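You operate a simulated robot arm through the tools that you are given. There is no shell and no other tool. Be economical: measure what you need, move in short steps, check, and stop when the job is done.

You run a simulated robot arm. Do the job below in one go: nothing can be reset, and whatever is moved stays where it is left.

Task
Unlock the washer's keys and spin the wet wash again at 1200.
Fine: switch the washer off when it is done; leave the door shut.

It is judged by the outcome, as a careful person would: the job done as asked, and still so three seconds after it is handed in. It fails if anything else is knocked over, pushed out of place, dropped, spilled or broken.

Robot
A 6-joint arm with a two-finger parallel gripper, fixed in place. Base frame: the origin is at the foot of the arm, x ahead of it, y to its left, z up. Lengths are in mm, angles in rad, forces in N, time in s.
With the tool pointing down near the work surface it reaches from about 160 to 460 mm from the base axis. Its first joint turns from -1.152 to 1.152 rad. Payload 2.9 kg.
The tool frame sits at the grasp point between the pads (the TCP): z along the fingers, y along the line on which they close. The tips reach 30 mm beyond it. The gripper opens to 110 mm. The fingers are 20 mm wide and 10 mm thick; the gripper's body (48 by 112 mm) begins 55 mm behind the TCP.
Orientation is told as [roll, pitch, yaw] about the base's x, y, z axes, in that order, counted from this pose: with the fingers straight down and closing along the base's y, the tool's x points along the base's -x, its y along +y and its z along -z.

Tools
- The arm moves only by the tool nudge_tool. Its argument "motion" is a list of rows, each a list of 7 numbers: the gripper command, from -1 (fully open) to 1 (shut), values between in proportion, then the shift along the base's x, y, z in mm, then the turn, a rotation vector about the base's x, y, z in rad. In form: [[gripper, x, y, z, ax, ay, az], ...]. A call has 1 to 12 rows; each row is the pose to reach, as a shift and turn from the pose commanded when the call began. Each row takes 0.2 s and may step no farther than 50 mm and 0.15 rad from the row before; otherwise, or with a gripper value out of range, the whole call is refused. Where a pose cannot be reached the arm comes as near as it can. A force on the tool above 40 N (or 10 N above the force at the start of the call, whichever is more), or a blocked arm, ends the call early, and 0.2 s more pass. Each finger travels about 108 mm/s and halts on what it meets, pressing with about 21 N; the grip force reading is that of the motor and also rises with nothing between the fingers. The clock runs only during rows and for 0.2 s after the last one: add rows that repeat a pose to give the fingers time. It gives the time, the measured TCP pose, the force on the tool (base axes), the opening and the grip force at its end, in the units of the frame above (readings bear some noise), and new pictures: "pictures" is both (left out), scene, wrist or none.
- Cameras (640 x 400 px; columns grow to the right, rows downward): "scene" is fixed at [93, 447.7, 1394.9]; the picture's right is [-0.58, -0.81, 0.00], its down [-0.38, 0.27, -0.88] and it looks along [0.72, -0.51, -0.47] (base axes); focal length 367 px, centre (320, 200). "wrist" rides on the gripper at [72, 17, -103] in the tool frame; the picture's right is [-0.23, 0.97, 0.00], its down [-0.76, -0.18, -0.62] and it looks along [-0.61, -0.14, 0.78] (tool axes); focal length 222 px, centre (320, 200). There is no depth. A picture from a camera that has moved, and an enlarged one, comes with that camera's place and axes in the base frame and with its lens.
- inspect(camera, box): a new picture of the part [left, top, right, bottom] of that camera's present view, enlarged. The clock stands still meanwhile.
- close_job(): hands the job in; it is judged then, once.

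Go step by step. Nothing tells you positions but the pictures and the camera data: compare them with the known pose of the tool, close in by small moves and look again before you grip or let go. The budget is 120 turns and 170 pictures, counting those below and the enlarged ones. Unless the task says otherwise, let go and move clear before handing in, and close with one line.

The tools are called after "Emit:" as name(argument=value, ...) on one line, values as JSON. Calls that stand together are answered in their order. nudge_tool: Moves the arm, as the interface text tells. Its arguments: {"type":"object","properties":{"motion":{"type":"array","items":{"type":"array","items":{"type":"number"}}},"pictures":{"type":"string","enum":["both","scene","wrist","none"]}},"required":["motion"]} The other tools are called the same way: inspect (camera, box) takes an enlarged picture of a part of a camera's view; close_job () hands the job in.

At the start:

```text
t: 0.0
eef_pos: [345.6, 83.9, 1218.5]
orientation: [0.0, 0.001, 0.0]
contact_force: [0.6, -0.1, 0.1]
gripper_width: 110.1
grasp_force: 0.0
```

scene: 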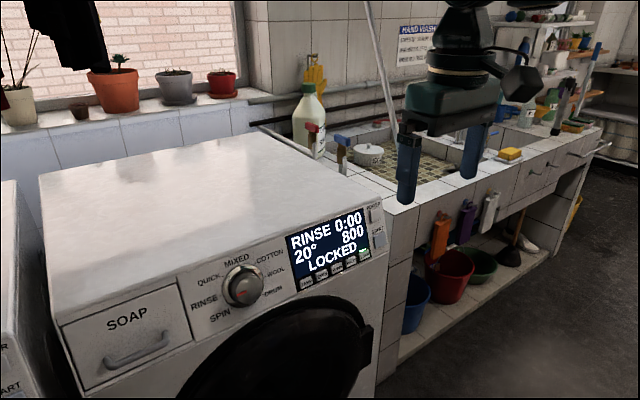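
wrist: 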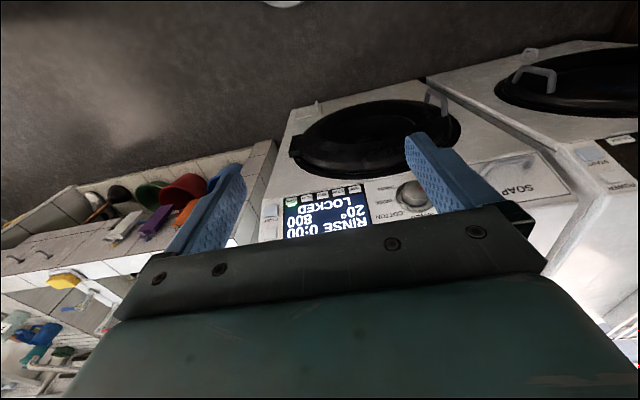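

The washer shows RINSE 0:00, 800, LOCKED. I'll enlarge the panel to read the keys.

Emit:
inspect(camera="scene", box=[270, 190, 400, 300])

Emit:
inspect(camera="scene", box=[170, 230, 310, 340])

Emit:
inspect(camera="wrist", box=[250, 160, 450, 260])

```text
3.64 times, centred on (335, 245) of scene
camera zoom: at [93.0, 447.7, 1394.9], right [-0.58, -0.81, 0.0], down [-0.38, 0.27, -0.88], along [0.72, -0.51, -0.47], focal length 1334 px, centre (266, 36)
```

zoom: 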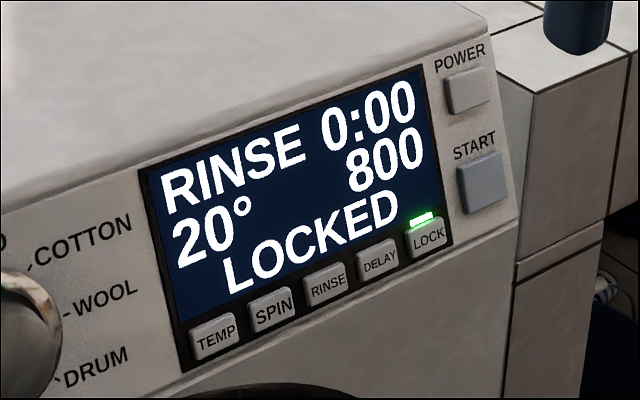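

```text
3.64 times, centred on (240, 285) of scene
camera zoom: at [93.0, 447.7, 1394.9], right [-0.58, -0.81, 0.0], down [-0.38, 0.27, -0.88], along [0.72, -0.51, -0.47], focal length 1334 px, centre (611, -109)
```

zoom: 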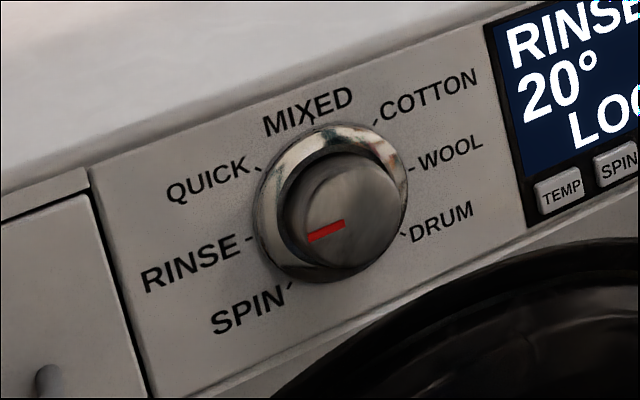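

```text
3.20 times, centred on (350, 210) of wrist
camera zoom: at [271.9, 101.4, 1322.3], right [0.23, 0.97, 0.0], down [0.76, -0.18, 0.62], along [0.61, -0.14, -0.78], focal length 711 px, centre (224, 168)
```

zoom: 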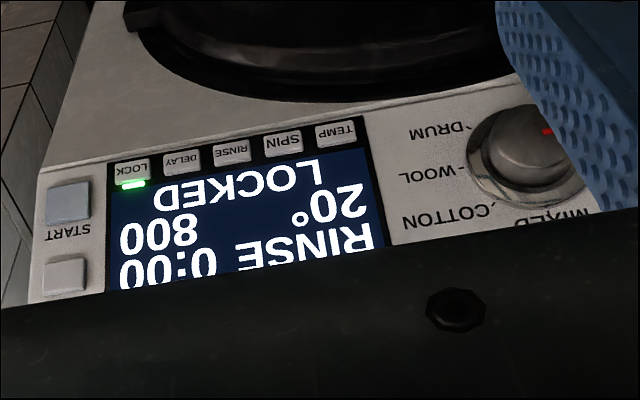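

START is near (631,-116,872), LOCK near (620,-58,858), TEMP near (617,114,861) and the knob near (634,247,897). The panel faces -x and leans back about 0.38 rad. I'll close the gripper and tilt it toward the panel, moving partway to LOCK.

Emit:
nudge_tool(motion=[[1, 0, -15, -30, 0, -0.14, 0], [1, 0, -30, -60, 0, -0.28, 0], [1, 0, -45, -90, 0, -0.42, 0], [1, 0, -60, -120, 0, -0.56, 0], [1, 0, -75, -150, 0, -0.7, 0], [1, 20, -90, -180, 0, -0.84, 0], [1, 40, -105, -210, 0, -0.98, 0], [1, 60, -120, -240, 0, -1.1, 0], [1, 80, -141, -270, 0, -1.19, 0], [1, 100, -141, -300, 0, -1.19, 0], [1, 120, -141, -320, 0, -1.19, 0], [1, 120, -141, -320, 0, -1.19, 0]])

```text
t: 2.6
eef_pos: [465.8, -57.5, 897.2]
orientation: [-0.002, -1.192, 0.001]
contact_force: [-0.4, 0.0, 0.3]
gripper_width: 0.0
grasp_force: 21.1
out of reach, approached as far as the arm can: row 6, 7, 8, 9
camera wrist: at [342.7, -39.4, 869.4], right [0.09, 0.97, 0.21], down [-0.3, -0.18, 0.94], along [0.95, -0.14, 0.27], focal length 222 px, centre (320, 200)
```

scene: 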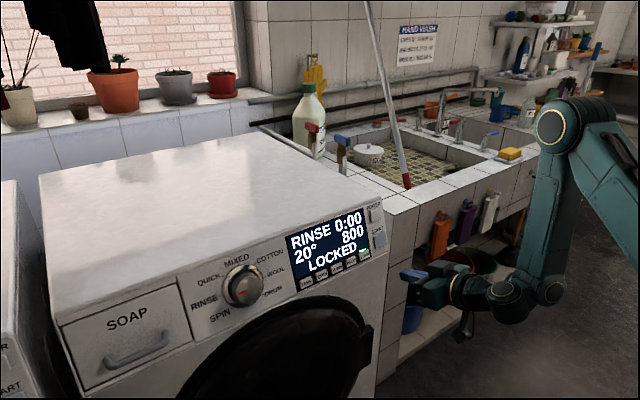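
wrist: 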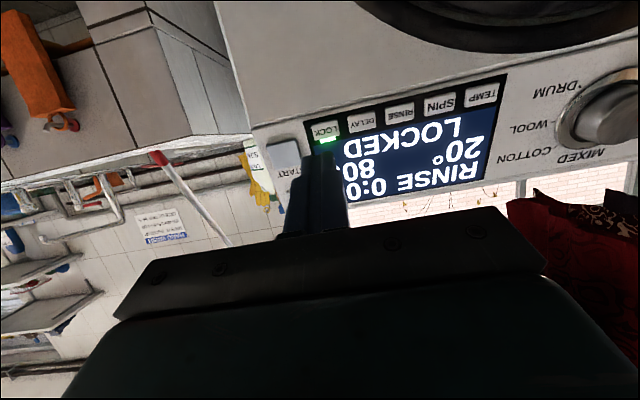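

The arm reaches there. I'll enlarge the wrist view to refine the key positions.

Emit:
inspect(camera="wrist", box=[260, 60, 520, 222])

```text
2.46 times, centred on (390, 141) of wrist
camera zoom: at [342.7, -39.4, 869.4], right [0.09, 0.97, 0.21], down [-0.3, -0.18, 0.94], along [0.95, -0.14, 0.27], focal length 547 px, centre (148, 345)
```

zoom: 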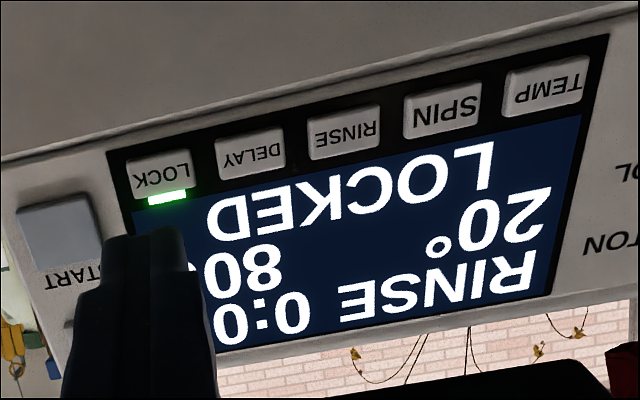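

LOCK is about (619,-56,861) and SPIN about (619,73,863). I'll move to roughly 15 mm short of LOCK.

Emit:
nudge_tool(motion=[[1, 40, 1, -7, 0, 0, 0], [1, 80, 1, -14, 0, 0, 0], [1, 110, 1.5, -19.5, 0, 0, 0], [1, 110, 1.5, -19.5, 0, 0, 0]])

Emit:
inspect(camera="scene", box=[290, 200, 430, 290])

```text
t: 3.6
eef_pos: [575.6, -56.5, 879.2]
orientation: [-0.002, -1.19, 0.001]
contact_force: [0.7, 0.1, -1.1]
gripper_width: 0.1
grasp_force: 20.7
camera wrist: at [451.8, -38.0, 851.2], right [0.08, 0.97, 0.21], down [-0.3, -0.18, 0.94], along [0.95, -0.14, 0.27], focal length 222 px, centre (320, 200)
```

scene: 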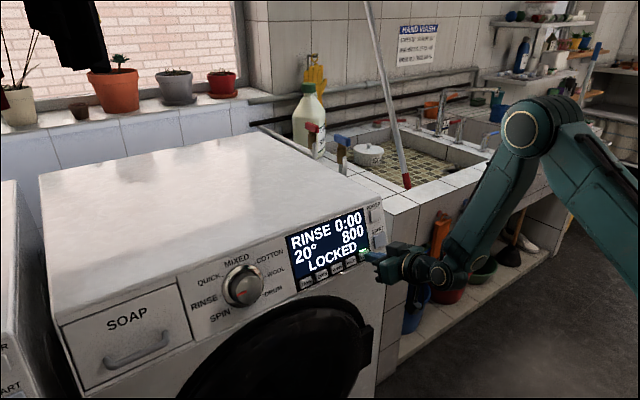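
wrist: 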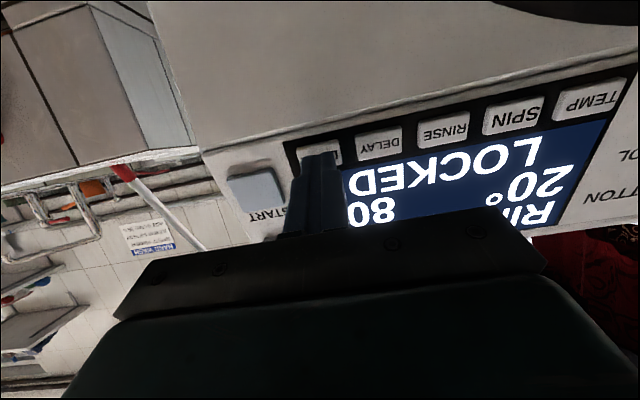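

```text
4.44 times, centred on (360, 245) of scene
camera zoom: at [93.0, 447.8, 1394.9], right [-0.58, -0.81, 0.0], down [-0.38, 0.27, -0.88], along [0.72, -0.51, -0.47], focal length 1631 px, centre (142, 0)
```

zoom: 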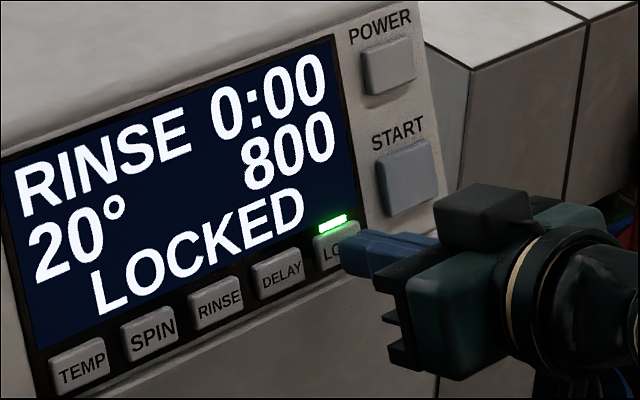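

The tip lines up with LOCK. I'll advance along the panel normal, then back off.

Emit:
nudge_tool(motion=[[1, 5, 0, -2, 0, 0, 0], [1, 10, 0, -4, 0, 0, 0], [1, 13, 0, -5.2, 0, 0, 0], [1, 16, 0, -6.4, 0, 0, 0]], pictures="none")

Emit:
inspect(camera="scene", box=[290, 200, 430, 290])

```text
t: 4.6
eef_pos: [588.1, -54.9, 875.4]
orientation: [-0.002, -1.19, 0.0]
contact_force: [-19.5, 1.7, 10.6]
gripper_width: 0.2
grasp_force: 21.0
stopped in row 4: the force on the tool passed its limit (the readings are from after the stop); the commanded pose is now the measured one
```

```text
4.44 times, centred on (360, 245) of scene
camera zoom: at [92.3, 447.8, 1395.0], right [-0.58, -0.81, 0.0], down [-0.38, 0.27, -0.88], along [0.72, -0.51, -0.47], focal length 1631 px, centre (142, 0)
```

zoom: 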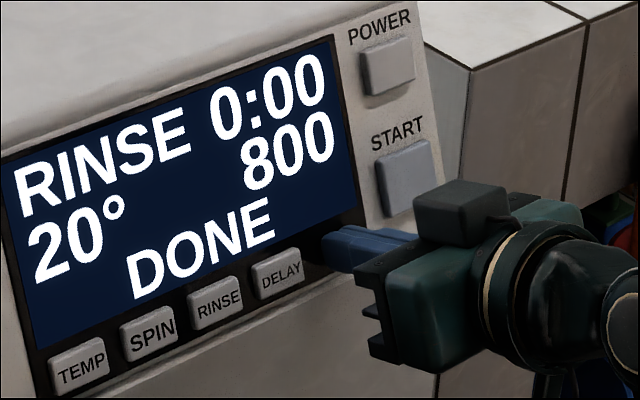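

LOCK worked: the display now shows DONE and the light is off. I'll back away and go in front of the knob with the fingers opening.

Emit:
nudge_tool(motion=[[1, -30, 0, 12, 0, 0, 0], [1, -70, 0, 28, 0, 0, 0], [1, -100, 45, 48, 0, 0, 0], [0, -110, 90, 58, 0, 0, 0], [-0.4, -110, 135, 68, 0, 0, 0], [-0.4, -110, 180, 68, 0, 0, 0], [-0.4, -110, 225, 68, 0, 0, 0], [-0.4, -110, 270, 68, 0, 0, 0], [-0.4, -110, 300, 68, 0, 0, 0], [-0.4, -110, 300, 68, 0, 0, 0]])

Emit:
inspect(camera="scene", box=[170, 210, 380, 350])

Emit:
inspect(camera="wrist", box=[200, 50, 440, 200])

```text
refused: row 3 steps farther than a row can; nothing moved
```

```text
2.86 times, centred on (275, 280) of scene
camera zoom: at [92.3, 447.8, 1395.0], right [-0.58, -0.81, 0.0], down [-0.38, 0.27, -0.88], along [0.72, -0.51, -0.47], focal length 1048 px, centre (449, -29)
```

zoom: 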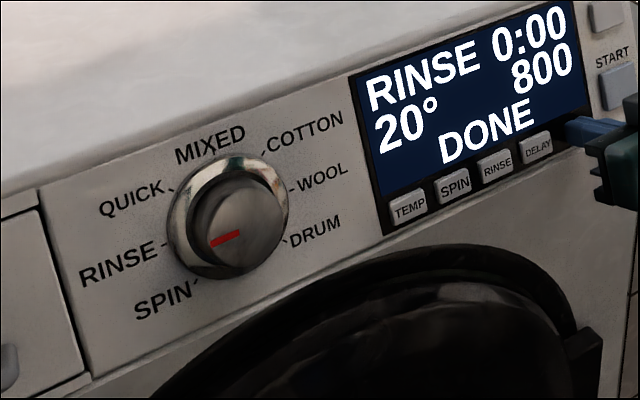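

```text
2.67 times, centred on (320, 125) of wrist
camera zoom: at [464.7, -37.9, 846.3], right [0.09, 0.97, 0.21], down [-0.3, -0.18, 0.94], along [0.95, -0.14, 0.27], focal length 592 px, centre (320, 400)
```

zoom: 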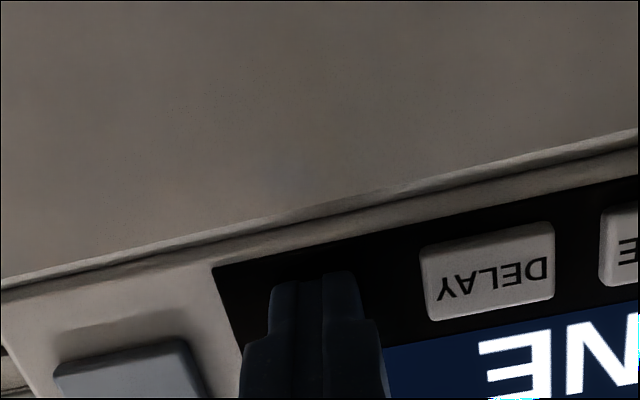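

That call was refused because one step was too long, so I'll repeat it with shorter steps.

Emit:
nudge_tool(motion=[[1, -30, 0, 12, 0, 0, 0], [1, -70, 0, 28, 0, 0, 0], [1, -100, 25, 45, 0, 0, 0], [0, -110, 65, 58, 0, 0, 0], [-0.4, -110, 110, 68, 0, 0, 0], [-0.4, -110, 155, 68, 0, 0, 0], [-0.4, -110, 200, 68, 0, 0, 0], [-0.4, -110, 245, 68, 0, 0, 0], [-0.4, -110, 290, 68, 0, 0, 0], [-0.4, -110, 300, 68, 0, 0, 0], [-0.4, -110, 300, 68, 0, 0, 0]])

Emit:
inspect(camera="wrist", box=[200, 50, 440, 200])

```text
t: 7.0
eef_pos: [479.6, 246.7, 942.4]
orientation: [-0.002, -1.19, 0.0]
contact_force: [-0.1, -0.5, 0.4]
gripper_width: 77.0
grasp_force: 0.2
camera wrist: at [356.1, 264.0, 914.5], right [0.09, 0.97, 0.21], down [-0.3, -0.18, 0.94], along [0.95, -0.14, 0.27], focal length 222 px, centre (320, 200)
```

scene: 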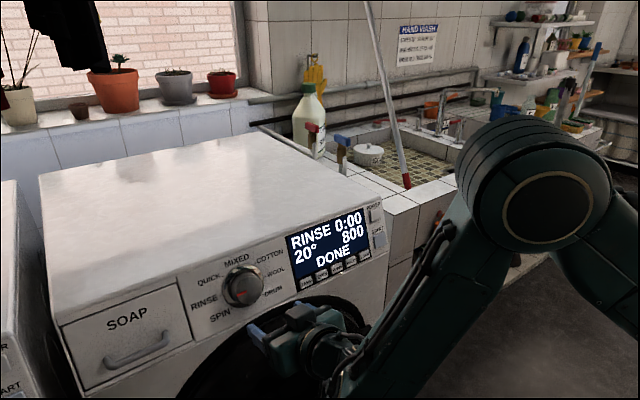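
wrist: 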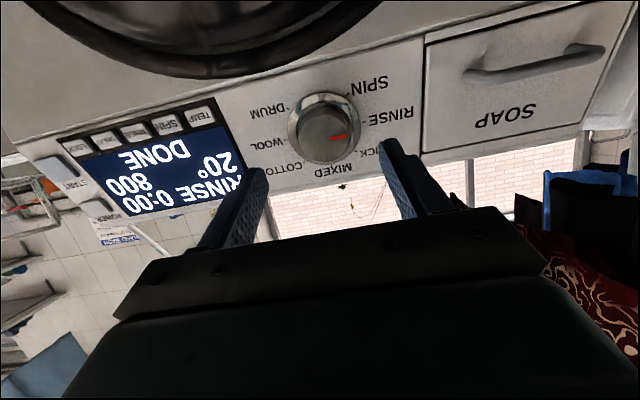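

```text
2.67 times, centred on (320, 125) of wrist
camera zoom: at [356.1, 264.0, 914.5], right [0.09, 0.97, 0.21], down [-0.3, -0.18, 0.94], along [0.95, -0.14, 0.27], focal length 592 px, centre (320, 400)
```

zoom: 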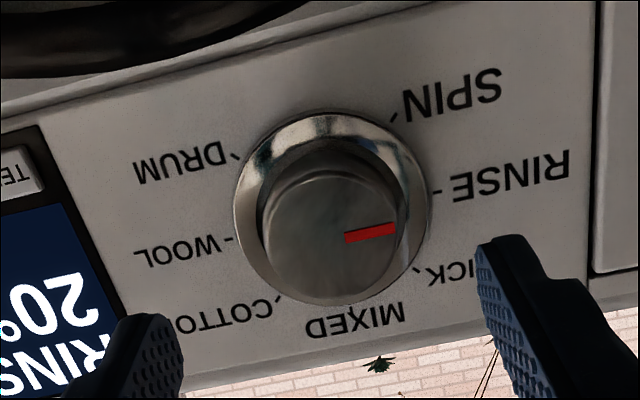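

The knob face centre is about (620,245,913), and the programs look 45° apart. I'll line up on the knob's axis about 60 mm out and check.

Emit:
nudge_tool(motion=[[-0.4, 40, -1, 0, 0, 0, 0], [-0.4, 68, -1.7, 0, 0, 0, 0], [-0.4, 68, -1.7, 0, 0, 0, 0]], pictures="wrist")

Emit:
inspect(camera="scene", box=[170, 210, 380, 350])

```text
t: 7.8
eef_pos: [547.5, 244.1, 941.4]
orientation: [-0.001, -1.191, 0.002]
contact_force: [-0.3, 0.2, 0.5]
gripper_width: 77.1
grasp_force: 0.0
camera wrist: at [424.3, 261.3, 913.5], right [0.09, 0.97, 0.21], down [-0.3, -0.18, 0.94], along [0.95, -0.14, 0.27], focal length 222 px, centre (320, 200)
```

wrist: 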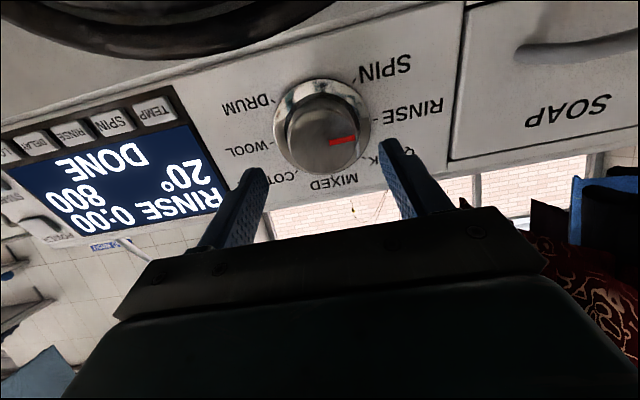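

```text
2.86 times, centred on (275, 280) of scene
camera zoom: at [93.0, 447.7, 1394.9], right [-0.58, -0.81, 0.0], down [-0.38, 0.27, -0.88], along [0.72, -0.51, -0.47], focal length 1048 px, centre (449, -29)
```

zoom: 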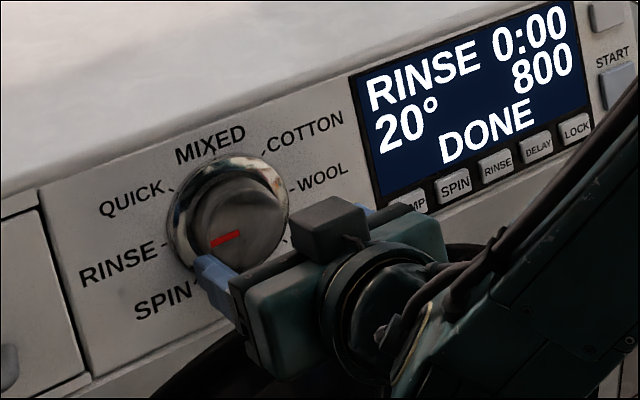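

The alignment is good. I'll advance so the pads straddle the knob cap.

Emit:
nudge_tool(motion=[[-0.4, 18, 0.5, -7, 0, 0, 0], [-0.4, 36, 1, -14, 0, 0, 0], [-0.4, 48, 1.5, -18.7, 0, 0, 0], [-0.4, 55.5, 1.5, -21.7, 0, 0, 0], [-0.4, 55.5, 1.5, -21.7, 0, 0, 0]])

Emit:
inspect(camera="scene", box=[170, 210, 380, 350])

Emit:
inspect(camera="wrist", box=[200, 50, 440, 200])

```text
t: 9.0
eef_pos: [603.0, 244.4, 920.4]
orientation: [-0.001, -1.189, -0.001]
contact_force: [0.5, -0.5, -0.2]
gripper_width: 77.0
grasp_force: 0.1
camera wrist: at [478.3, 262.1, 891.7], right [0.09, 0.97, 0.21], down [-0.3, -0.18, 0.94], along [0.95, -0.14, 0.27], focal length 222 px, centre (320, 200)
```

scene: 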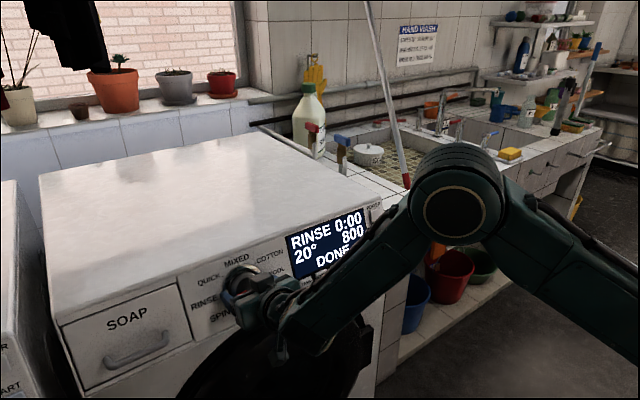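
wrist: 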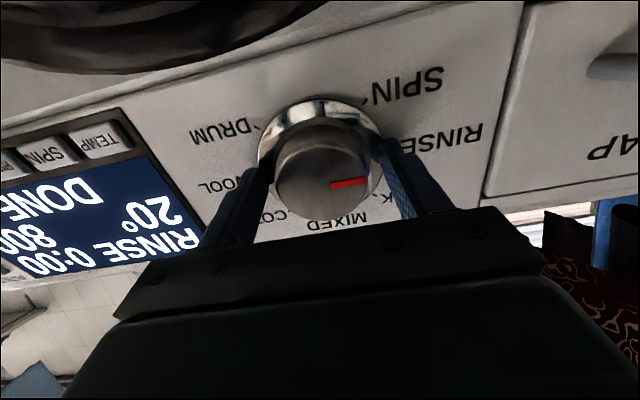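

```text
2.86 times, centred on (275, 280) of scene
camera zoom: at [93.0, 447.7, 1394.9], right [-0.58, -0.81, 0.0], down [-0.38, 0.27, -0.88], along [0.72, -0.51, -0.47], focal length 1048 px, centre (449, -29)
```

zoom: 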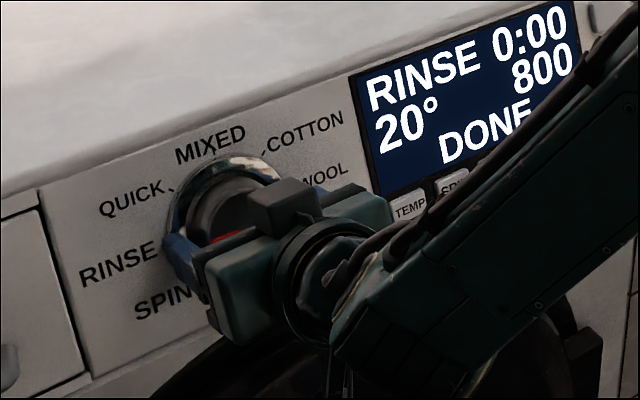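

```text
2.67 times, centred on (320, 125) of wrist
camera zoom: at [478.3, 262.1, 891.7], right [0.09, 0.97, 0.21], down [-0.3, -0.18, 0.94], along [0.95, -0.14, 0.27], focal length 592 px, centre (320, 400)
```

zoom: 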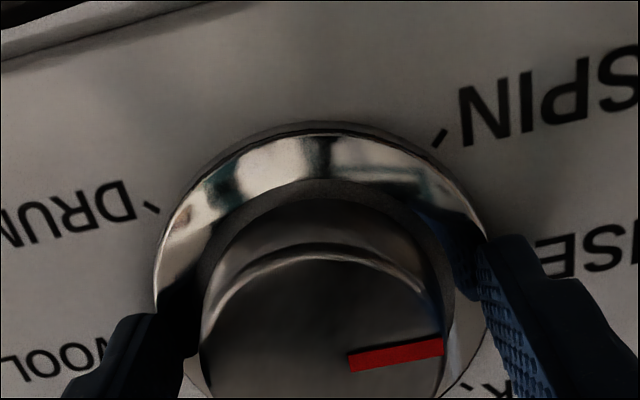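

The pads straddle the cap, so I'll close gently.

Emit:
nudge_tool(motion=[[-0.2, 0, 0, 0, 0, 0, 0], [0, 0, 0, 0, 0, 0, 0], [0.2, 0, 0, 0, 0, 0, 0], [0.2, 0, 0, 0, 0, 0, 0]], pictures="wrist")

```text
t: 10.0
eef_pos: [601.6, 245.1, 920.9]
orientation: [0.0, -1.191, -0.001]
contact_force: [4.2, 4.7, -2.0]
gripper_width: 57.2
grasp_force: 45.3
camera wrist: at [478.2, 262.5, 891.7], right [0.08, 0.97, 0.21], down [-0.3, -0.18, 0.94], along [0.95, -0.14, 0.27], focal length 222 px, centre (320, 200)
```

wrist: 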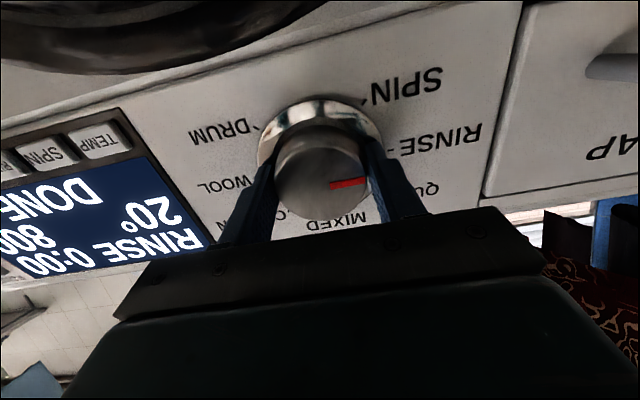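

The cap is gripped at 57 mm. I'll turn 45° anticlockwise toward SPIN.

Emit:
nudge_tool(motion=[[0.2, 0, 0, 0, -0.121, 0, 0.048], [0.2, 0, 0, 0, -0.241, 0, 0.097], [0.2, 0, 0, 0, -0.362, 0, 0.145], [0.2, 0, 0, 0, -0.483, 0, 0.193], [0.2, 0, 0, 0, -0.603, 0, 0.242], [0.2, 0, 0, 0, -0.729, 0, 0.292], [0.2, 0, 0, 0, -0.729, 0, 0.292]])

Emit:
inspect(camera="scene", box=[170, 210, 380, 350])

```text
t: 11.6
eef_pos: [603.1, 242.8, 920.6]
orientation: [-1.054, -0.714, 1.214]
contact_force: [-4.8, -0.4, 0.1]
gripper_width: 57.6
grasp_force: 44.9
camera wrist: at [482.1, 205.0, 900.8], right [-0.2, 0.85, -0.49], down [-0.33, 0.42, 0.85], along [0.92, 0.33, 0.2], focal length 222 px, centre (320, 200)
```

scene: 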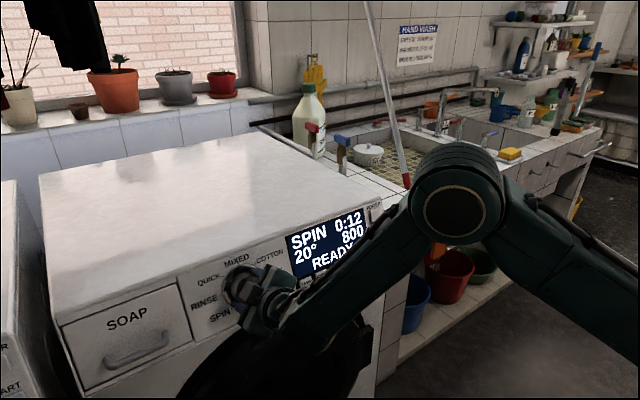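
wrist: 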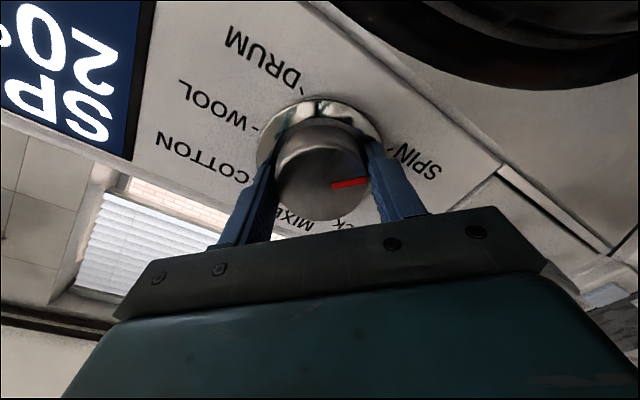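

```text
2.86 times, centred on (275, 280) of scene
camera zoom: at [92.9, 447.7, 1394.9], right [-0.58, -0.81, 0.0], down [-0.38, 0.27, -0.88], along [0.72, -0.51, -0.47], focal length 1048 px, centre (449, -29)
```

zoom: 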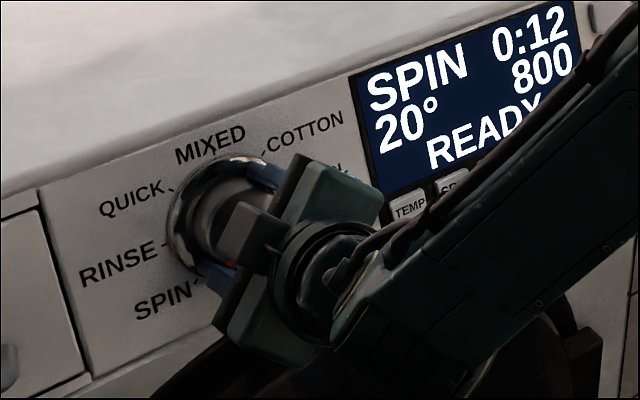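

The display reads SPIN 0:12, 800, READY. I'll release, back away and unroll, then move toward the SPIN key with the fingers closed.

Emit:
nudge_tool(motion=[[-0.4, 0, 0, 0, 0, 0, 0], [-0.4, 0, 0, 0, 0, 0, 0], [-0.4, -20, 0, 8, 0, 0, 0], [-0.4, -50, 0, 20, 0, 0, 0], [-0.4, -75, 0, 30, 0.121, 0, -0.048], [-0.4, -90, -20, 30, 0.241, 0, -0.097], [0, -90, -50, 20, 0.362, 0, -0.145], [1, -90, -85, 10, 0.483, 0, -0.193], [1, -90, -120, -5, 0.603, 0, -0.242], [1, -90, -150, -10, 0.729, 0, -0.292], [1, -90, -170, -10, 0.729, 0, -0.292], [1, -90, -170, -10, 0.729, 0, -0.292]])

Emit:
inspect(camera="wrist", box=[200, 80, 440, 230])

Emit:
inspect(camera="scene", box=[170, 210, 380, 350])

```text
t: 14.2
eef_pos: [511.8, 74.1, 910.2]
orientation: [0.002, -1.19, -0.003]
contact_force: [-0.3, -0.3, 0.9]
gripper_width: 0.2
grasp_force: 20.3
camera wrist: at [388.2, 91.5, 881.2], right [0.09, 0.97, 0.21], down [-0.3, -0.18, 0.94], along [0.95, -0.14, 0.27], focal length 222 px, centre (320, 200)
```

scene: 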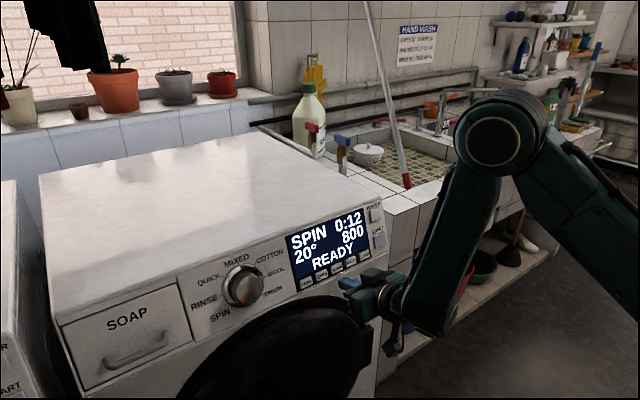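
wrist: 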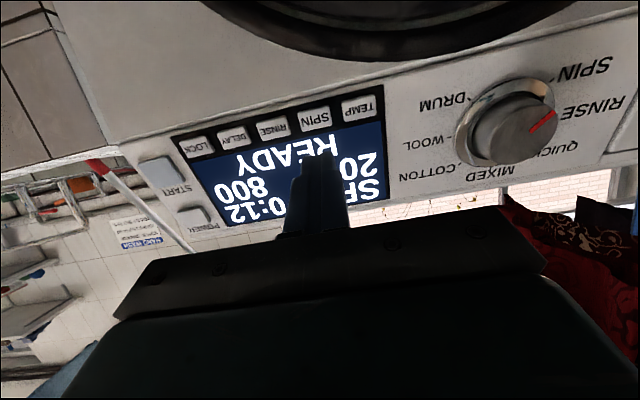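

```text
2.67 times, centred on (320, 155) of wrist
camera zoom: at [388.2, 91.5, 881.2], right [0.09, 0.97, 0.21], down [-0.3, -0.18, 0.94], along [0.95, -0.14, 0.27], focal length 592 px, centre (320, 320)
```

zoom: 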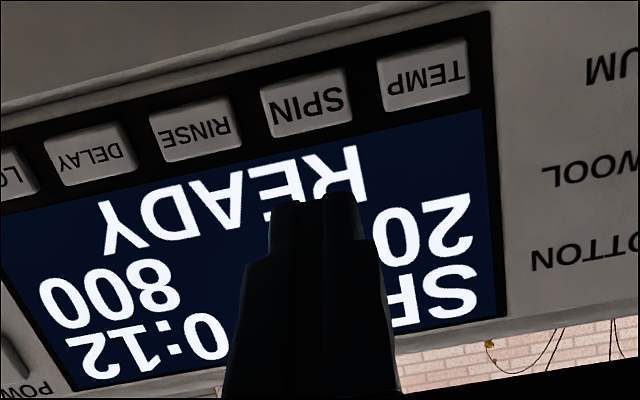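

```text
2.86 times, centred on (275, 280) of scene
camera zoom: at [93.0, 447.7, 1394.9], right [-0.58, -0.81, 0.0], down [-0.38, 0.27, -0.88], along [0.72, -0.51, -0.47], focal length 1048 px, centre (449, -29)
```

zoom: 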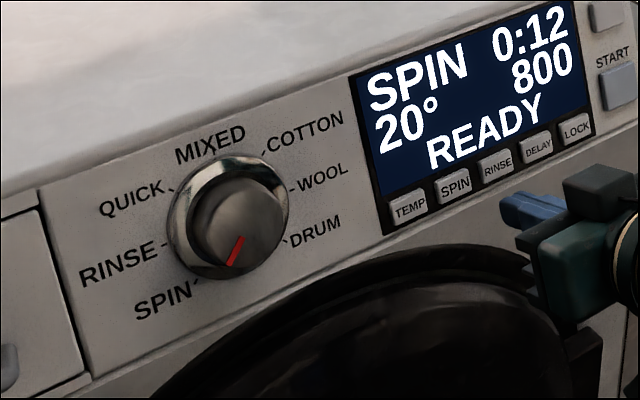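

The dial is on SPIN, so next I press the SPIN speed key at about (617,71.5,864). I'll approach, press once and back off.

Emit:
nudge_tool(motion=[[1, 30, -2.6, -15, 0, 0, 0], [1, 64, -2.6, -30, 0, 0, 0], [1, 64, -2.6, -30, 0, 0, 0]], pictures="wrist")

Emit:
nudge_tool(motion=[[1, 5, 0, -2, 0, 0, 0], [1, 9, 0, -3.6, 0, 0, 0], [1, 11.5, 0, -4.6, 0, 0, 0], [1, 0, 0, 0, 0, 0, 0], [1, 0, 0, 0, 0, 0, 0]], pictures="scene")

Emit:
inspect(camera="scene", box=[270, 200, 400, 300])

```text
t: 15.0
eef_pos: [578.7, 69.9, 881.2]
orientation: [-0.001, -1.19, 0.001]
contact_force: [0.1, 0.0, 0.5]
gripper_width: 0.1
grasp_force: 21.2
camera wrist: at [455.0, 88.1, 852.2], right [0.09, 0.97, 0.21], down [-0.29, -0.18, 0.94], along [0.95, -0.14, 0.27], focal length 222 px, centre (320, 200)
```

wrist: 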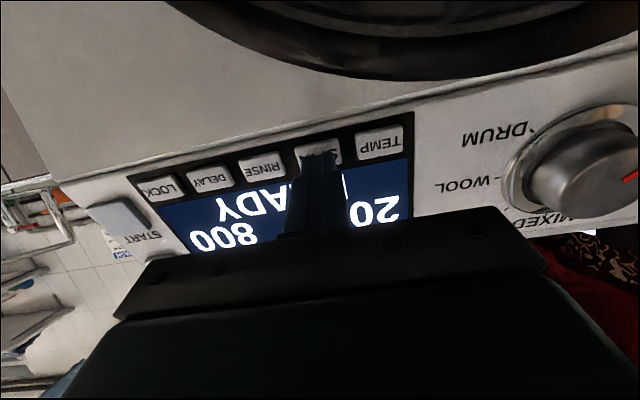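

```text
t: 16.2
eef_pos: [577.8, 71.3, 879.5]
orientation: [-0.002, -1.19, -0.001]
contact_force: [0.7, 0.5, 0.8]
gripper_width: 0.0
grasp_force: 20.6
```

scene: 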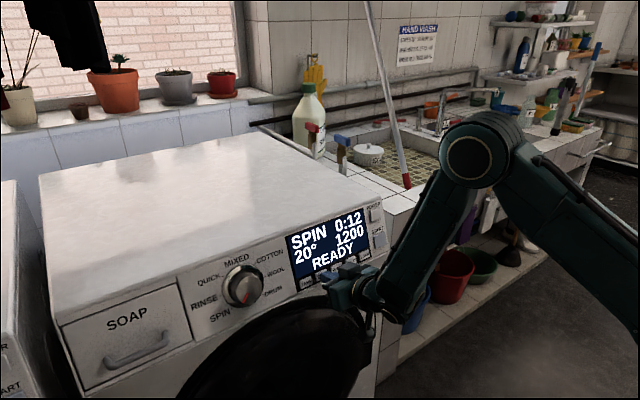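

```text
4.00 times, centred on (335, 250) of scene
camera zoom: at [93.0, 447.7, 1394.9], right [-0.58, -0.81, 0.0], down [-0.38, 0.27, -0.88], along [0.72, -0.51, -0.47], focal length 1468 px, centre (260, 0)
```

zoom: 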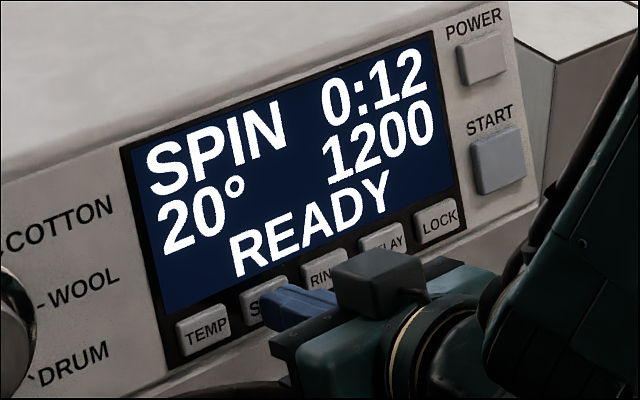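

The speed is 1200 after one press. I'll back off and move in front of START.

Emit:
nudge_tool(motion=[[1, -35, 0, 14, 0, 0, 0], [1, -55, -35, 20, 0, 0, 0], [1, -55, -82, 20, 0, 0, 0], [1, -55, -130, 20, 0, 0, 0], [1, -50, -175, 20, 0, 0, 0], [1, -50, -188, 20, 0, 0, 0], [1, -50, -188, 20, 0, 0, 0]])

Emit:
inspect(camera="wrist", box=[200, 80, 440, 230])

Emit:
inspect(camera="scene", box=[290, 190, 420, 290])

```text
t: 17.8
eef_pos: [526.9, -116.0, 900.3]
orientation: [-0.003, -1.189, 0.0]
contact_force: [0.2, 0.0, -0.4]
gripper_width: 0.3
grasp_force: 20.6
camera wrist: at [402.4, -98.9, 872.2], right [0.09, 0.97, 0.21], down [-0.3, -0.18, 0.94], along [0.95, -0.14, 0.27], focal length 222 px, centre (320, 200)
```

scene: 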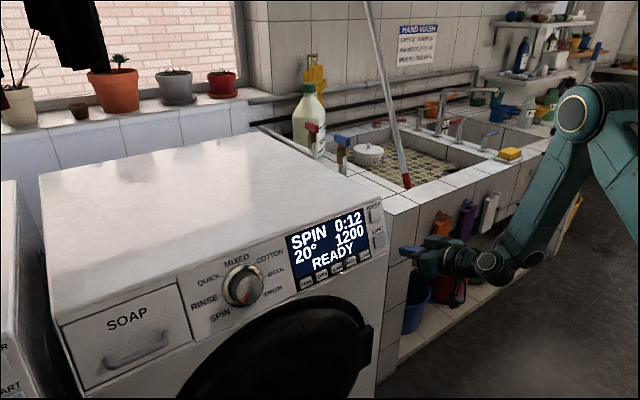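
wrist: 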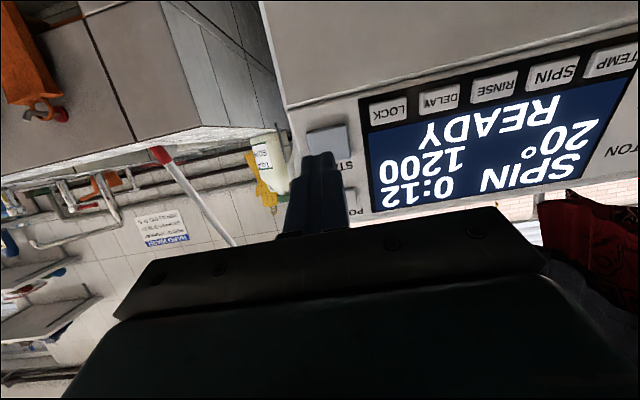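

```text
2.67 times, centred on (320, 155) of wrist
camera zoom: at [402.4, -98.9, 872.2], right [0.09, 0.97, 0.21], down [-0.3, -0.18, 0.94], along [0.95, -0.14, 0.27], focal length 592 px, centre (320, 320)
```

zoom: 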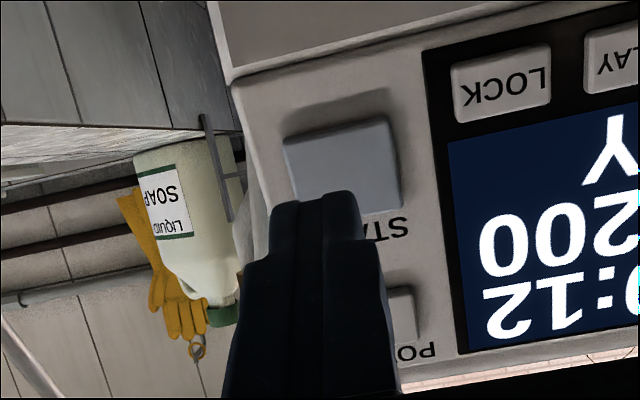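

```text
4.00 times, centred on (355, 240) of scene
camera zoom: at [93.0, 447.7, 1394.9], right [-0.58, -0.81, 0.0], down [-0.38, 0.27, -0.88], along [0.72, -0.51, -0.47], focal length 1468 px, centre (180, 40)
```

zoom: 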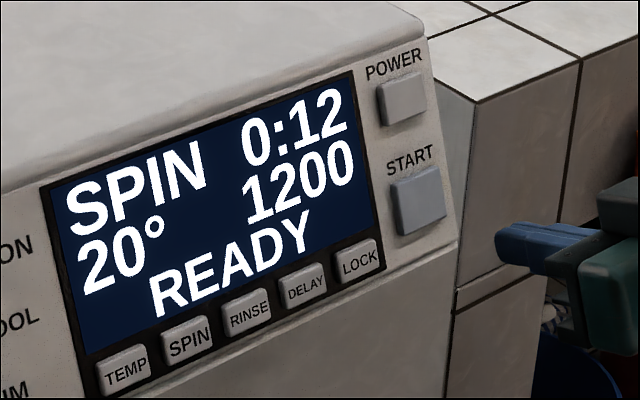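

START refined to (627,-111,878.5). I'll move to about 15 mm short, press, and back off.

Emit:
nudge_tool(motion=[[1, 30, 5, -2, 0, 0, 0], [1, 58, 5, -5, 0, 0, 0], [1, 58, 5, -5, 0, 0, 0]], pictures="wrist")

Emit:
nudge_tool(motion=[[1, 6, 0, -2.4, 0, 0, 0], [1, 10, 0, -4, 0, 0, 0], [1, 13, 0, -5.2, 0, 0, 0], [1, 15.5, 0, -6.2, 0, 0, 0], [1, 0, 0, 0, 0, 0, 0]], pictures="none")

Emit:
inspect(camera="scene", box=[290, 190, 420, 290])

```text
t: 18.6
eef_pos: [582.9, -110.4, 895.9]
orientation: [-0.001, -1.19, -0.001]
contact_force: [0.1, 0.1, 0.3]
gripper_width: 0.0
grasp_force: 21.1
camera wrist: at [459.2, -92.0, 867.7], right [0.09, 0.97, 0.21], down [-0.3, -0.18, 0.94], along [0.95, -0.14, 0.27], focal length 222 px, centre (320, 200)
```

wrist: 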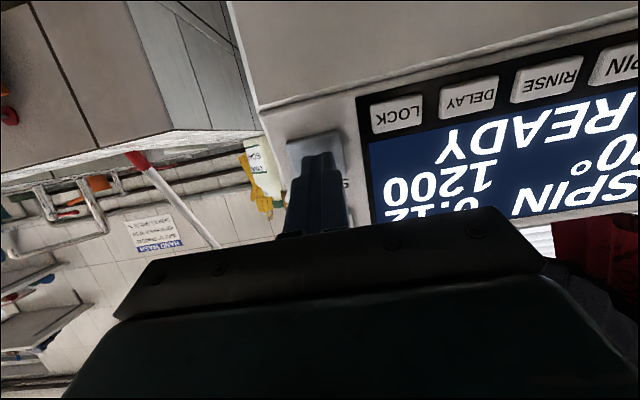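

```text
t: 19.4
eef_pos: [593.0, -110.9, 892.0]
orientation: [0.005, -1.188, -0.006]
contact_force: [-19.7, 1.6, 11.3]
gripper_width: 0.0
grasp_force: 20.5
stopped in row 4: the force on the tool passed its limit (the readings are from after the stop); the commanded pose is now the measured one
```

```text
4.00 times, centred on (355, 240) of scene
camera zoom: at [92.3, 447.8, 1395.0], right [-0.58, -0.81, 0.0], down [-0.38, 0.27, -0.88], along [0.72, -0.51, -0.47], focal length 1468 px, centre (180, 40)
```

zoom: 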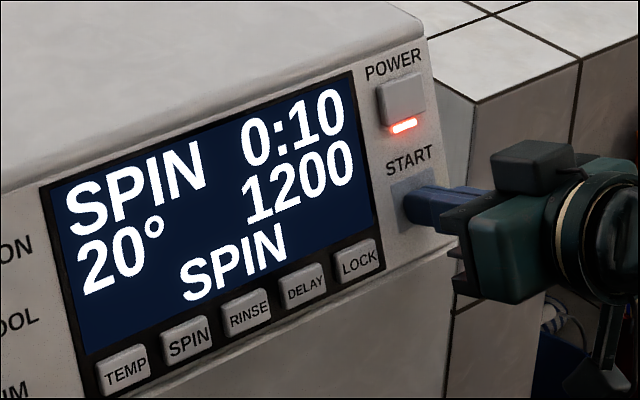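

It's spinning at 1200 with the countdown running. I'll back away, and hover in front of POWER at about (648,-111,939) while it runs.

Emit:
nudge_tool(motion=[[1, -25, 0, 10, 0, 0, 0], [1, -50, 0, 22, 0, 0, 0], [1, -50, 0, 52, 0, 0, 0], [1, -35, 0, 80, 0, 0, 0], [1, -35, 0, 80, 0, 0, 0]], pictures="wrist")

Emit:
inspect(camera="wrist", box=[200, 80, 440, 230])

Emit:
inspect(camera="scene", box=[290, 190, 420, 290])

```text
t: 20.6
eef_pos: [560.0, -110.4, 971.9]
orientation: [0.003, -1.189, -0.005]
contact_force: [-0.6, 0.9, 0.0]
gripper_width: 0.2
grasp_force: 20.4
camera wrist: at [437.1, -92.8, 943.7], right [0.09, 0.97, 0.21], down [-0.29, -0.18, 0.94], along [0.95, -0.14, 0.27], focal length 222 px, centre (320, 200)
```

wrist: 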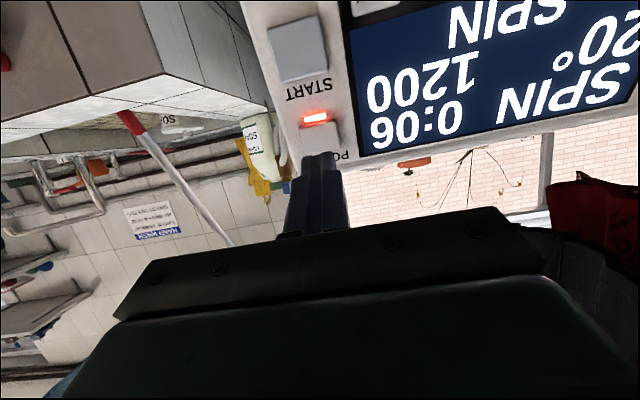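

```text
2.67 times, centred on (320, 155) of wrist
camera zoom: at [437.1, -92.8, 943.7], right [0.09, 0.97, 0.21], down [-0.29, -0.18, 0.94], along [0.95, -0.14, 0.27], focal length 592 px, centre (320, 320)
```

zoom: 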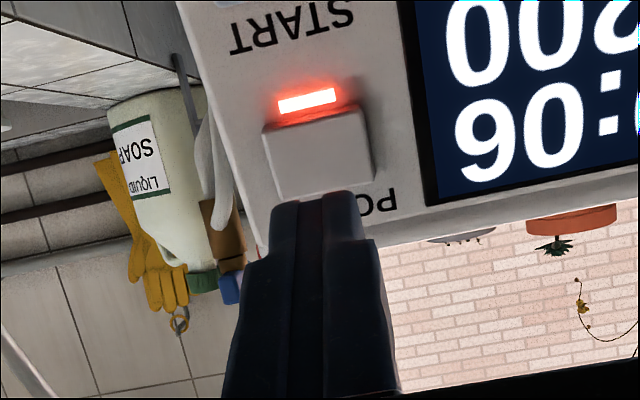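

```text
4.00 times, centred on (355, 240) of scene
camera zoom: at [93.0, 447.8, 1394.9], right [-0.58, -0.81, 0.0], down [-0.38, 0.27, -0.88], along [0.72, -0.51, -0.47], focal length 1468 px, centre (180, 40)
```

zoom: 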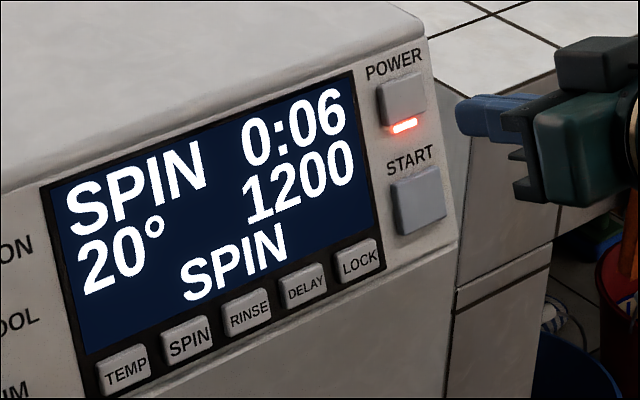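

Six minutes remain and they count down fast. I'll move to about 15 mm short of POWER and wait there.

Emit:
nudge_tool(motion=[[1, 22, -1, -6, 0, 0, 0], [1, 44, -1, -13, 0, 0, 0], [1, 44, -1, -13, 0, 0, 0], [1, 44, -1, -13, 0, 0, 0], [1, 44, -1, -13, 0, 0, 0], [1, 44, -1, -13, 0, 0, 0], [1, 44, -1, -13, 0, 0, 0], [1, 44, -1, -13, 0, 0, 0], [1, 44, -1, -13, 0, 0, 0], [1, 44, -1, -13, 0, 0, 0], [1, 44, -1, -13, 0, 0, 0], [1, 44, -1, -13, 0, 0, 0]], pictures="wrist")

Emit:
inspect(camera="scene", box=[290, 190, 420, 290])

```text
t: 23.2
eef_pos: [606.2, -111.9, 959.1]
orientation: [0.003, -1.189, -0.003]
contact_force: [0.5, -0.3, 0.4]
gripper_width: 0.0
grasp_force: 21.2
camera wrist: at [481.7, -93.6, 930.0], right [0.09, 0.97, 0.21], down [-0.29, -0.18, 0.94], along [0.95, -0.14, 0.27], focal length 222 px, centre (320, 200)
```

wrist: 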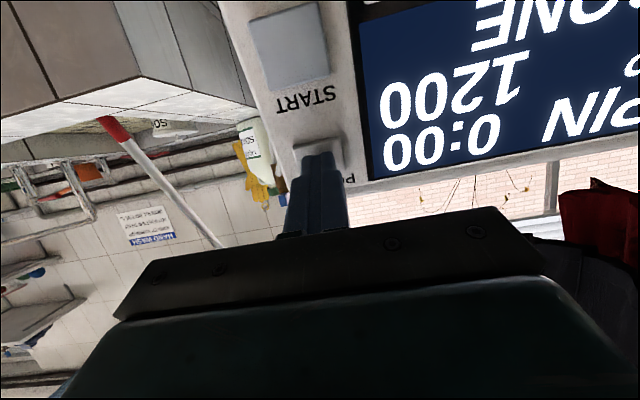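

```text
4.00 times, centred on (355, 240) of scene
camera zoom: at [93.0, 447.7, 1394.9], right [-0.58, -0.81, 0.0], down [-0.38, 0.27, -0.88], along [0.72, -0.51, -0.47], focal length 1468 px, centre (180, 40)
```

zoom: 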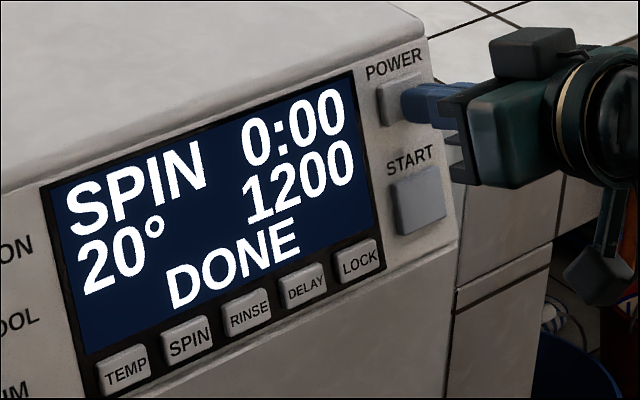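

The spin is finished and shows 0:00 DONE. I'll press POWER now.

Emit:
nudge_tool(motion=[[1, 4, 0, -1.6, 0, 0, 0], [1, 8, 0, -3.2, 0, 0, 0], [1, 10.5, 0, -4.2, 0, 0, 0], [1, 13, 0, -5.2, 0, 0, 0], [1, 0, 0, 0, 0, 0, 0]], pictures="none")

Emit:
inspect(camera="scene", box=[290, 190, 420, 290])

```text
t: 24.4
eef_pos: [603.3, -113.1, 957.2]
orientation: [0.002, -1.187, -0.004]
contact_force: [-1.3, 0.1, 0.4]
gripper_width: 0.0
grasp_force: 21.2
```

```text
4.00 times, centred on (355, 240) of scene
camera zoom: at [93.0, 447.7, 1394.9], right [-0.58, -0.81, 0.0], down [-0.38, 0.27, -0.88], along [0.72, -0.51, -0.47], focal length 1468 px, centre (180, 40)
```

zoom: 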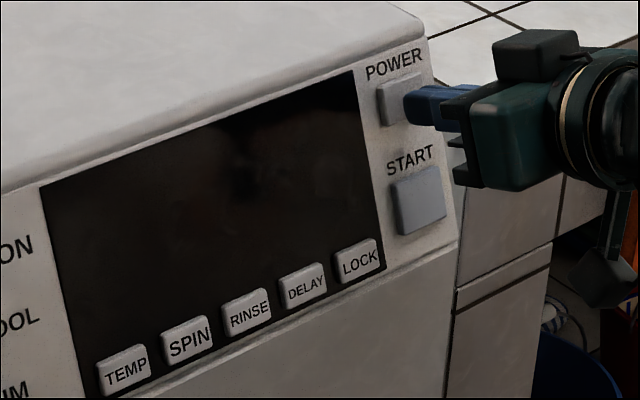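

The display is dark, so the washer is off. I'll move clear and check once more.

Emit:
nudge_tool(motion=[[1, -35, 0, 14, 0, 0, 0], [1, -75, 0, 28, 0, 0, 0], [1, -110, 0, 35, 0, 0, 0], [1, -140, 0, 35, 0, 0, 0], [1, -140, 0, 35, 0, 0, 0]], pictures="scene")

```text
t: 25.6
eef_pos: [461.9, -111.4, 993.8]
orientation: [0.002, -1.187, -0.004]
contact_force: [-0.2, 0.1, 0.2]
gripper_width: 0.2
grasp_force: 20.7
```

scene: 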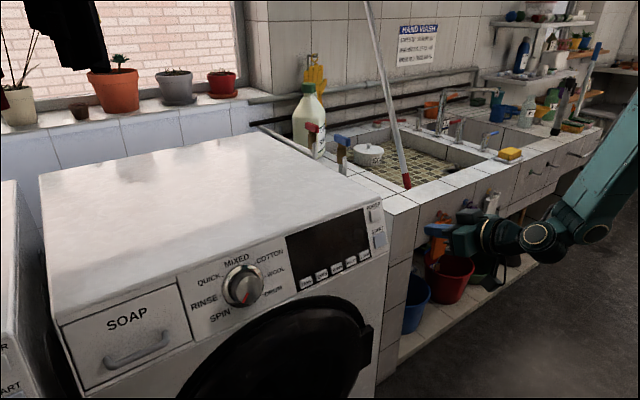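

The washer is off, the door is shut, and the arm is clear, so I'm handing the job in.

Emit:
close_job()

```text
The job is handed in.
```

I unlocked the washer's keys, spun the wash again at 1200 until it showed DONE, then switched the washer off with the door left shut.
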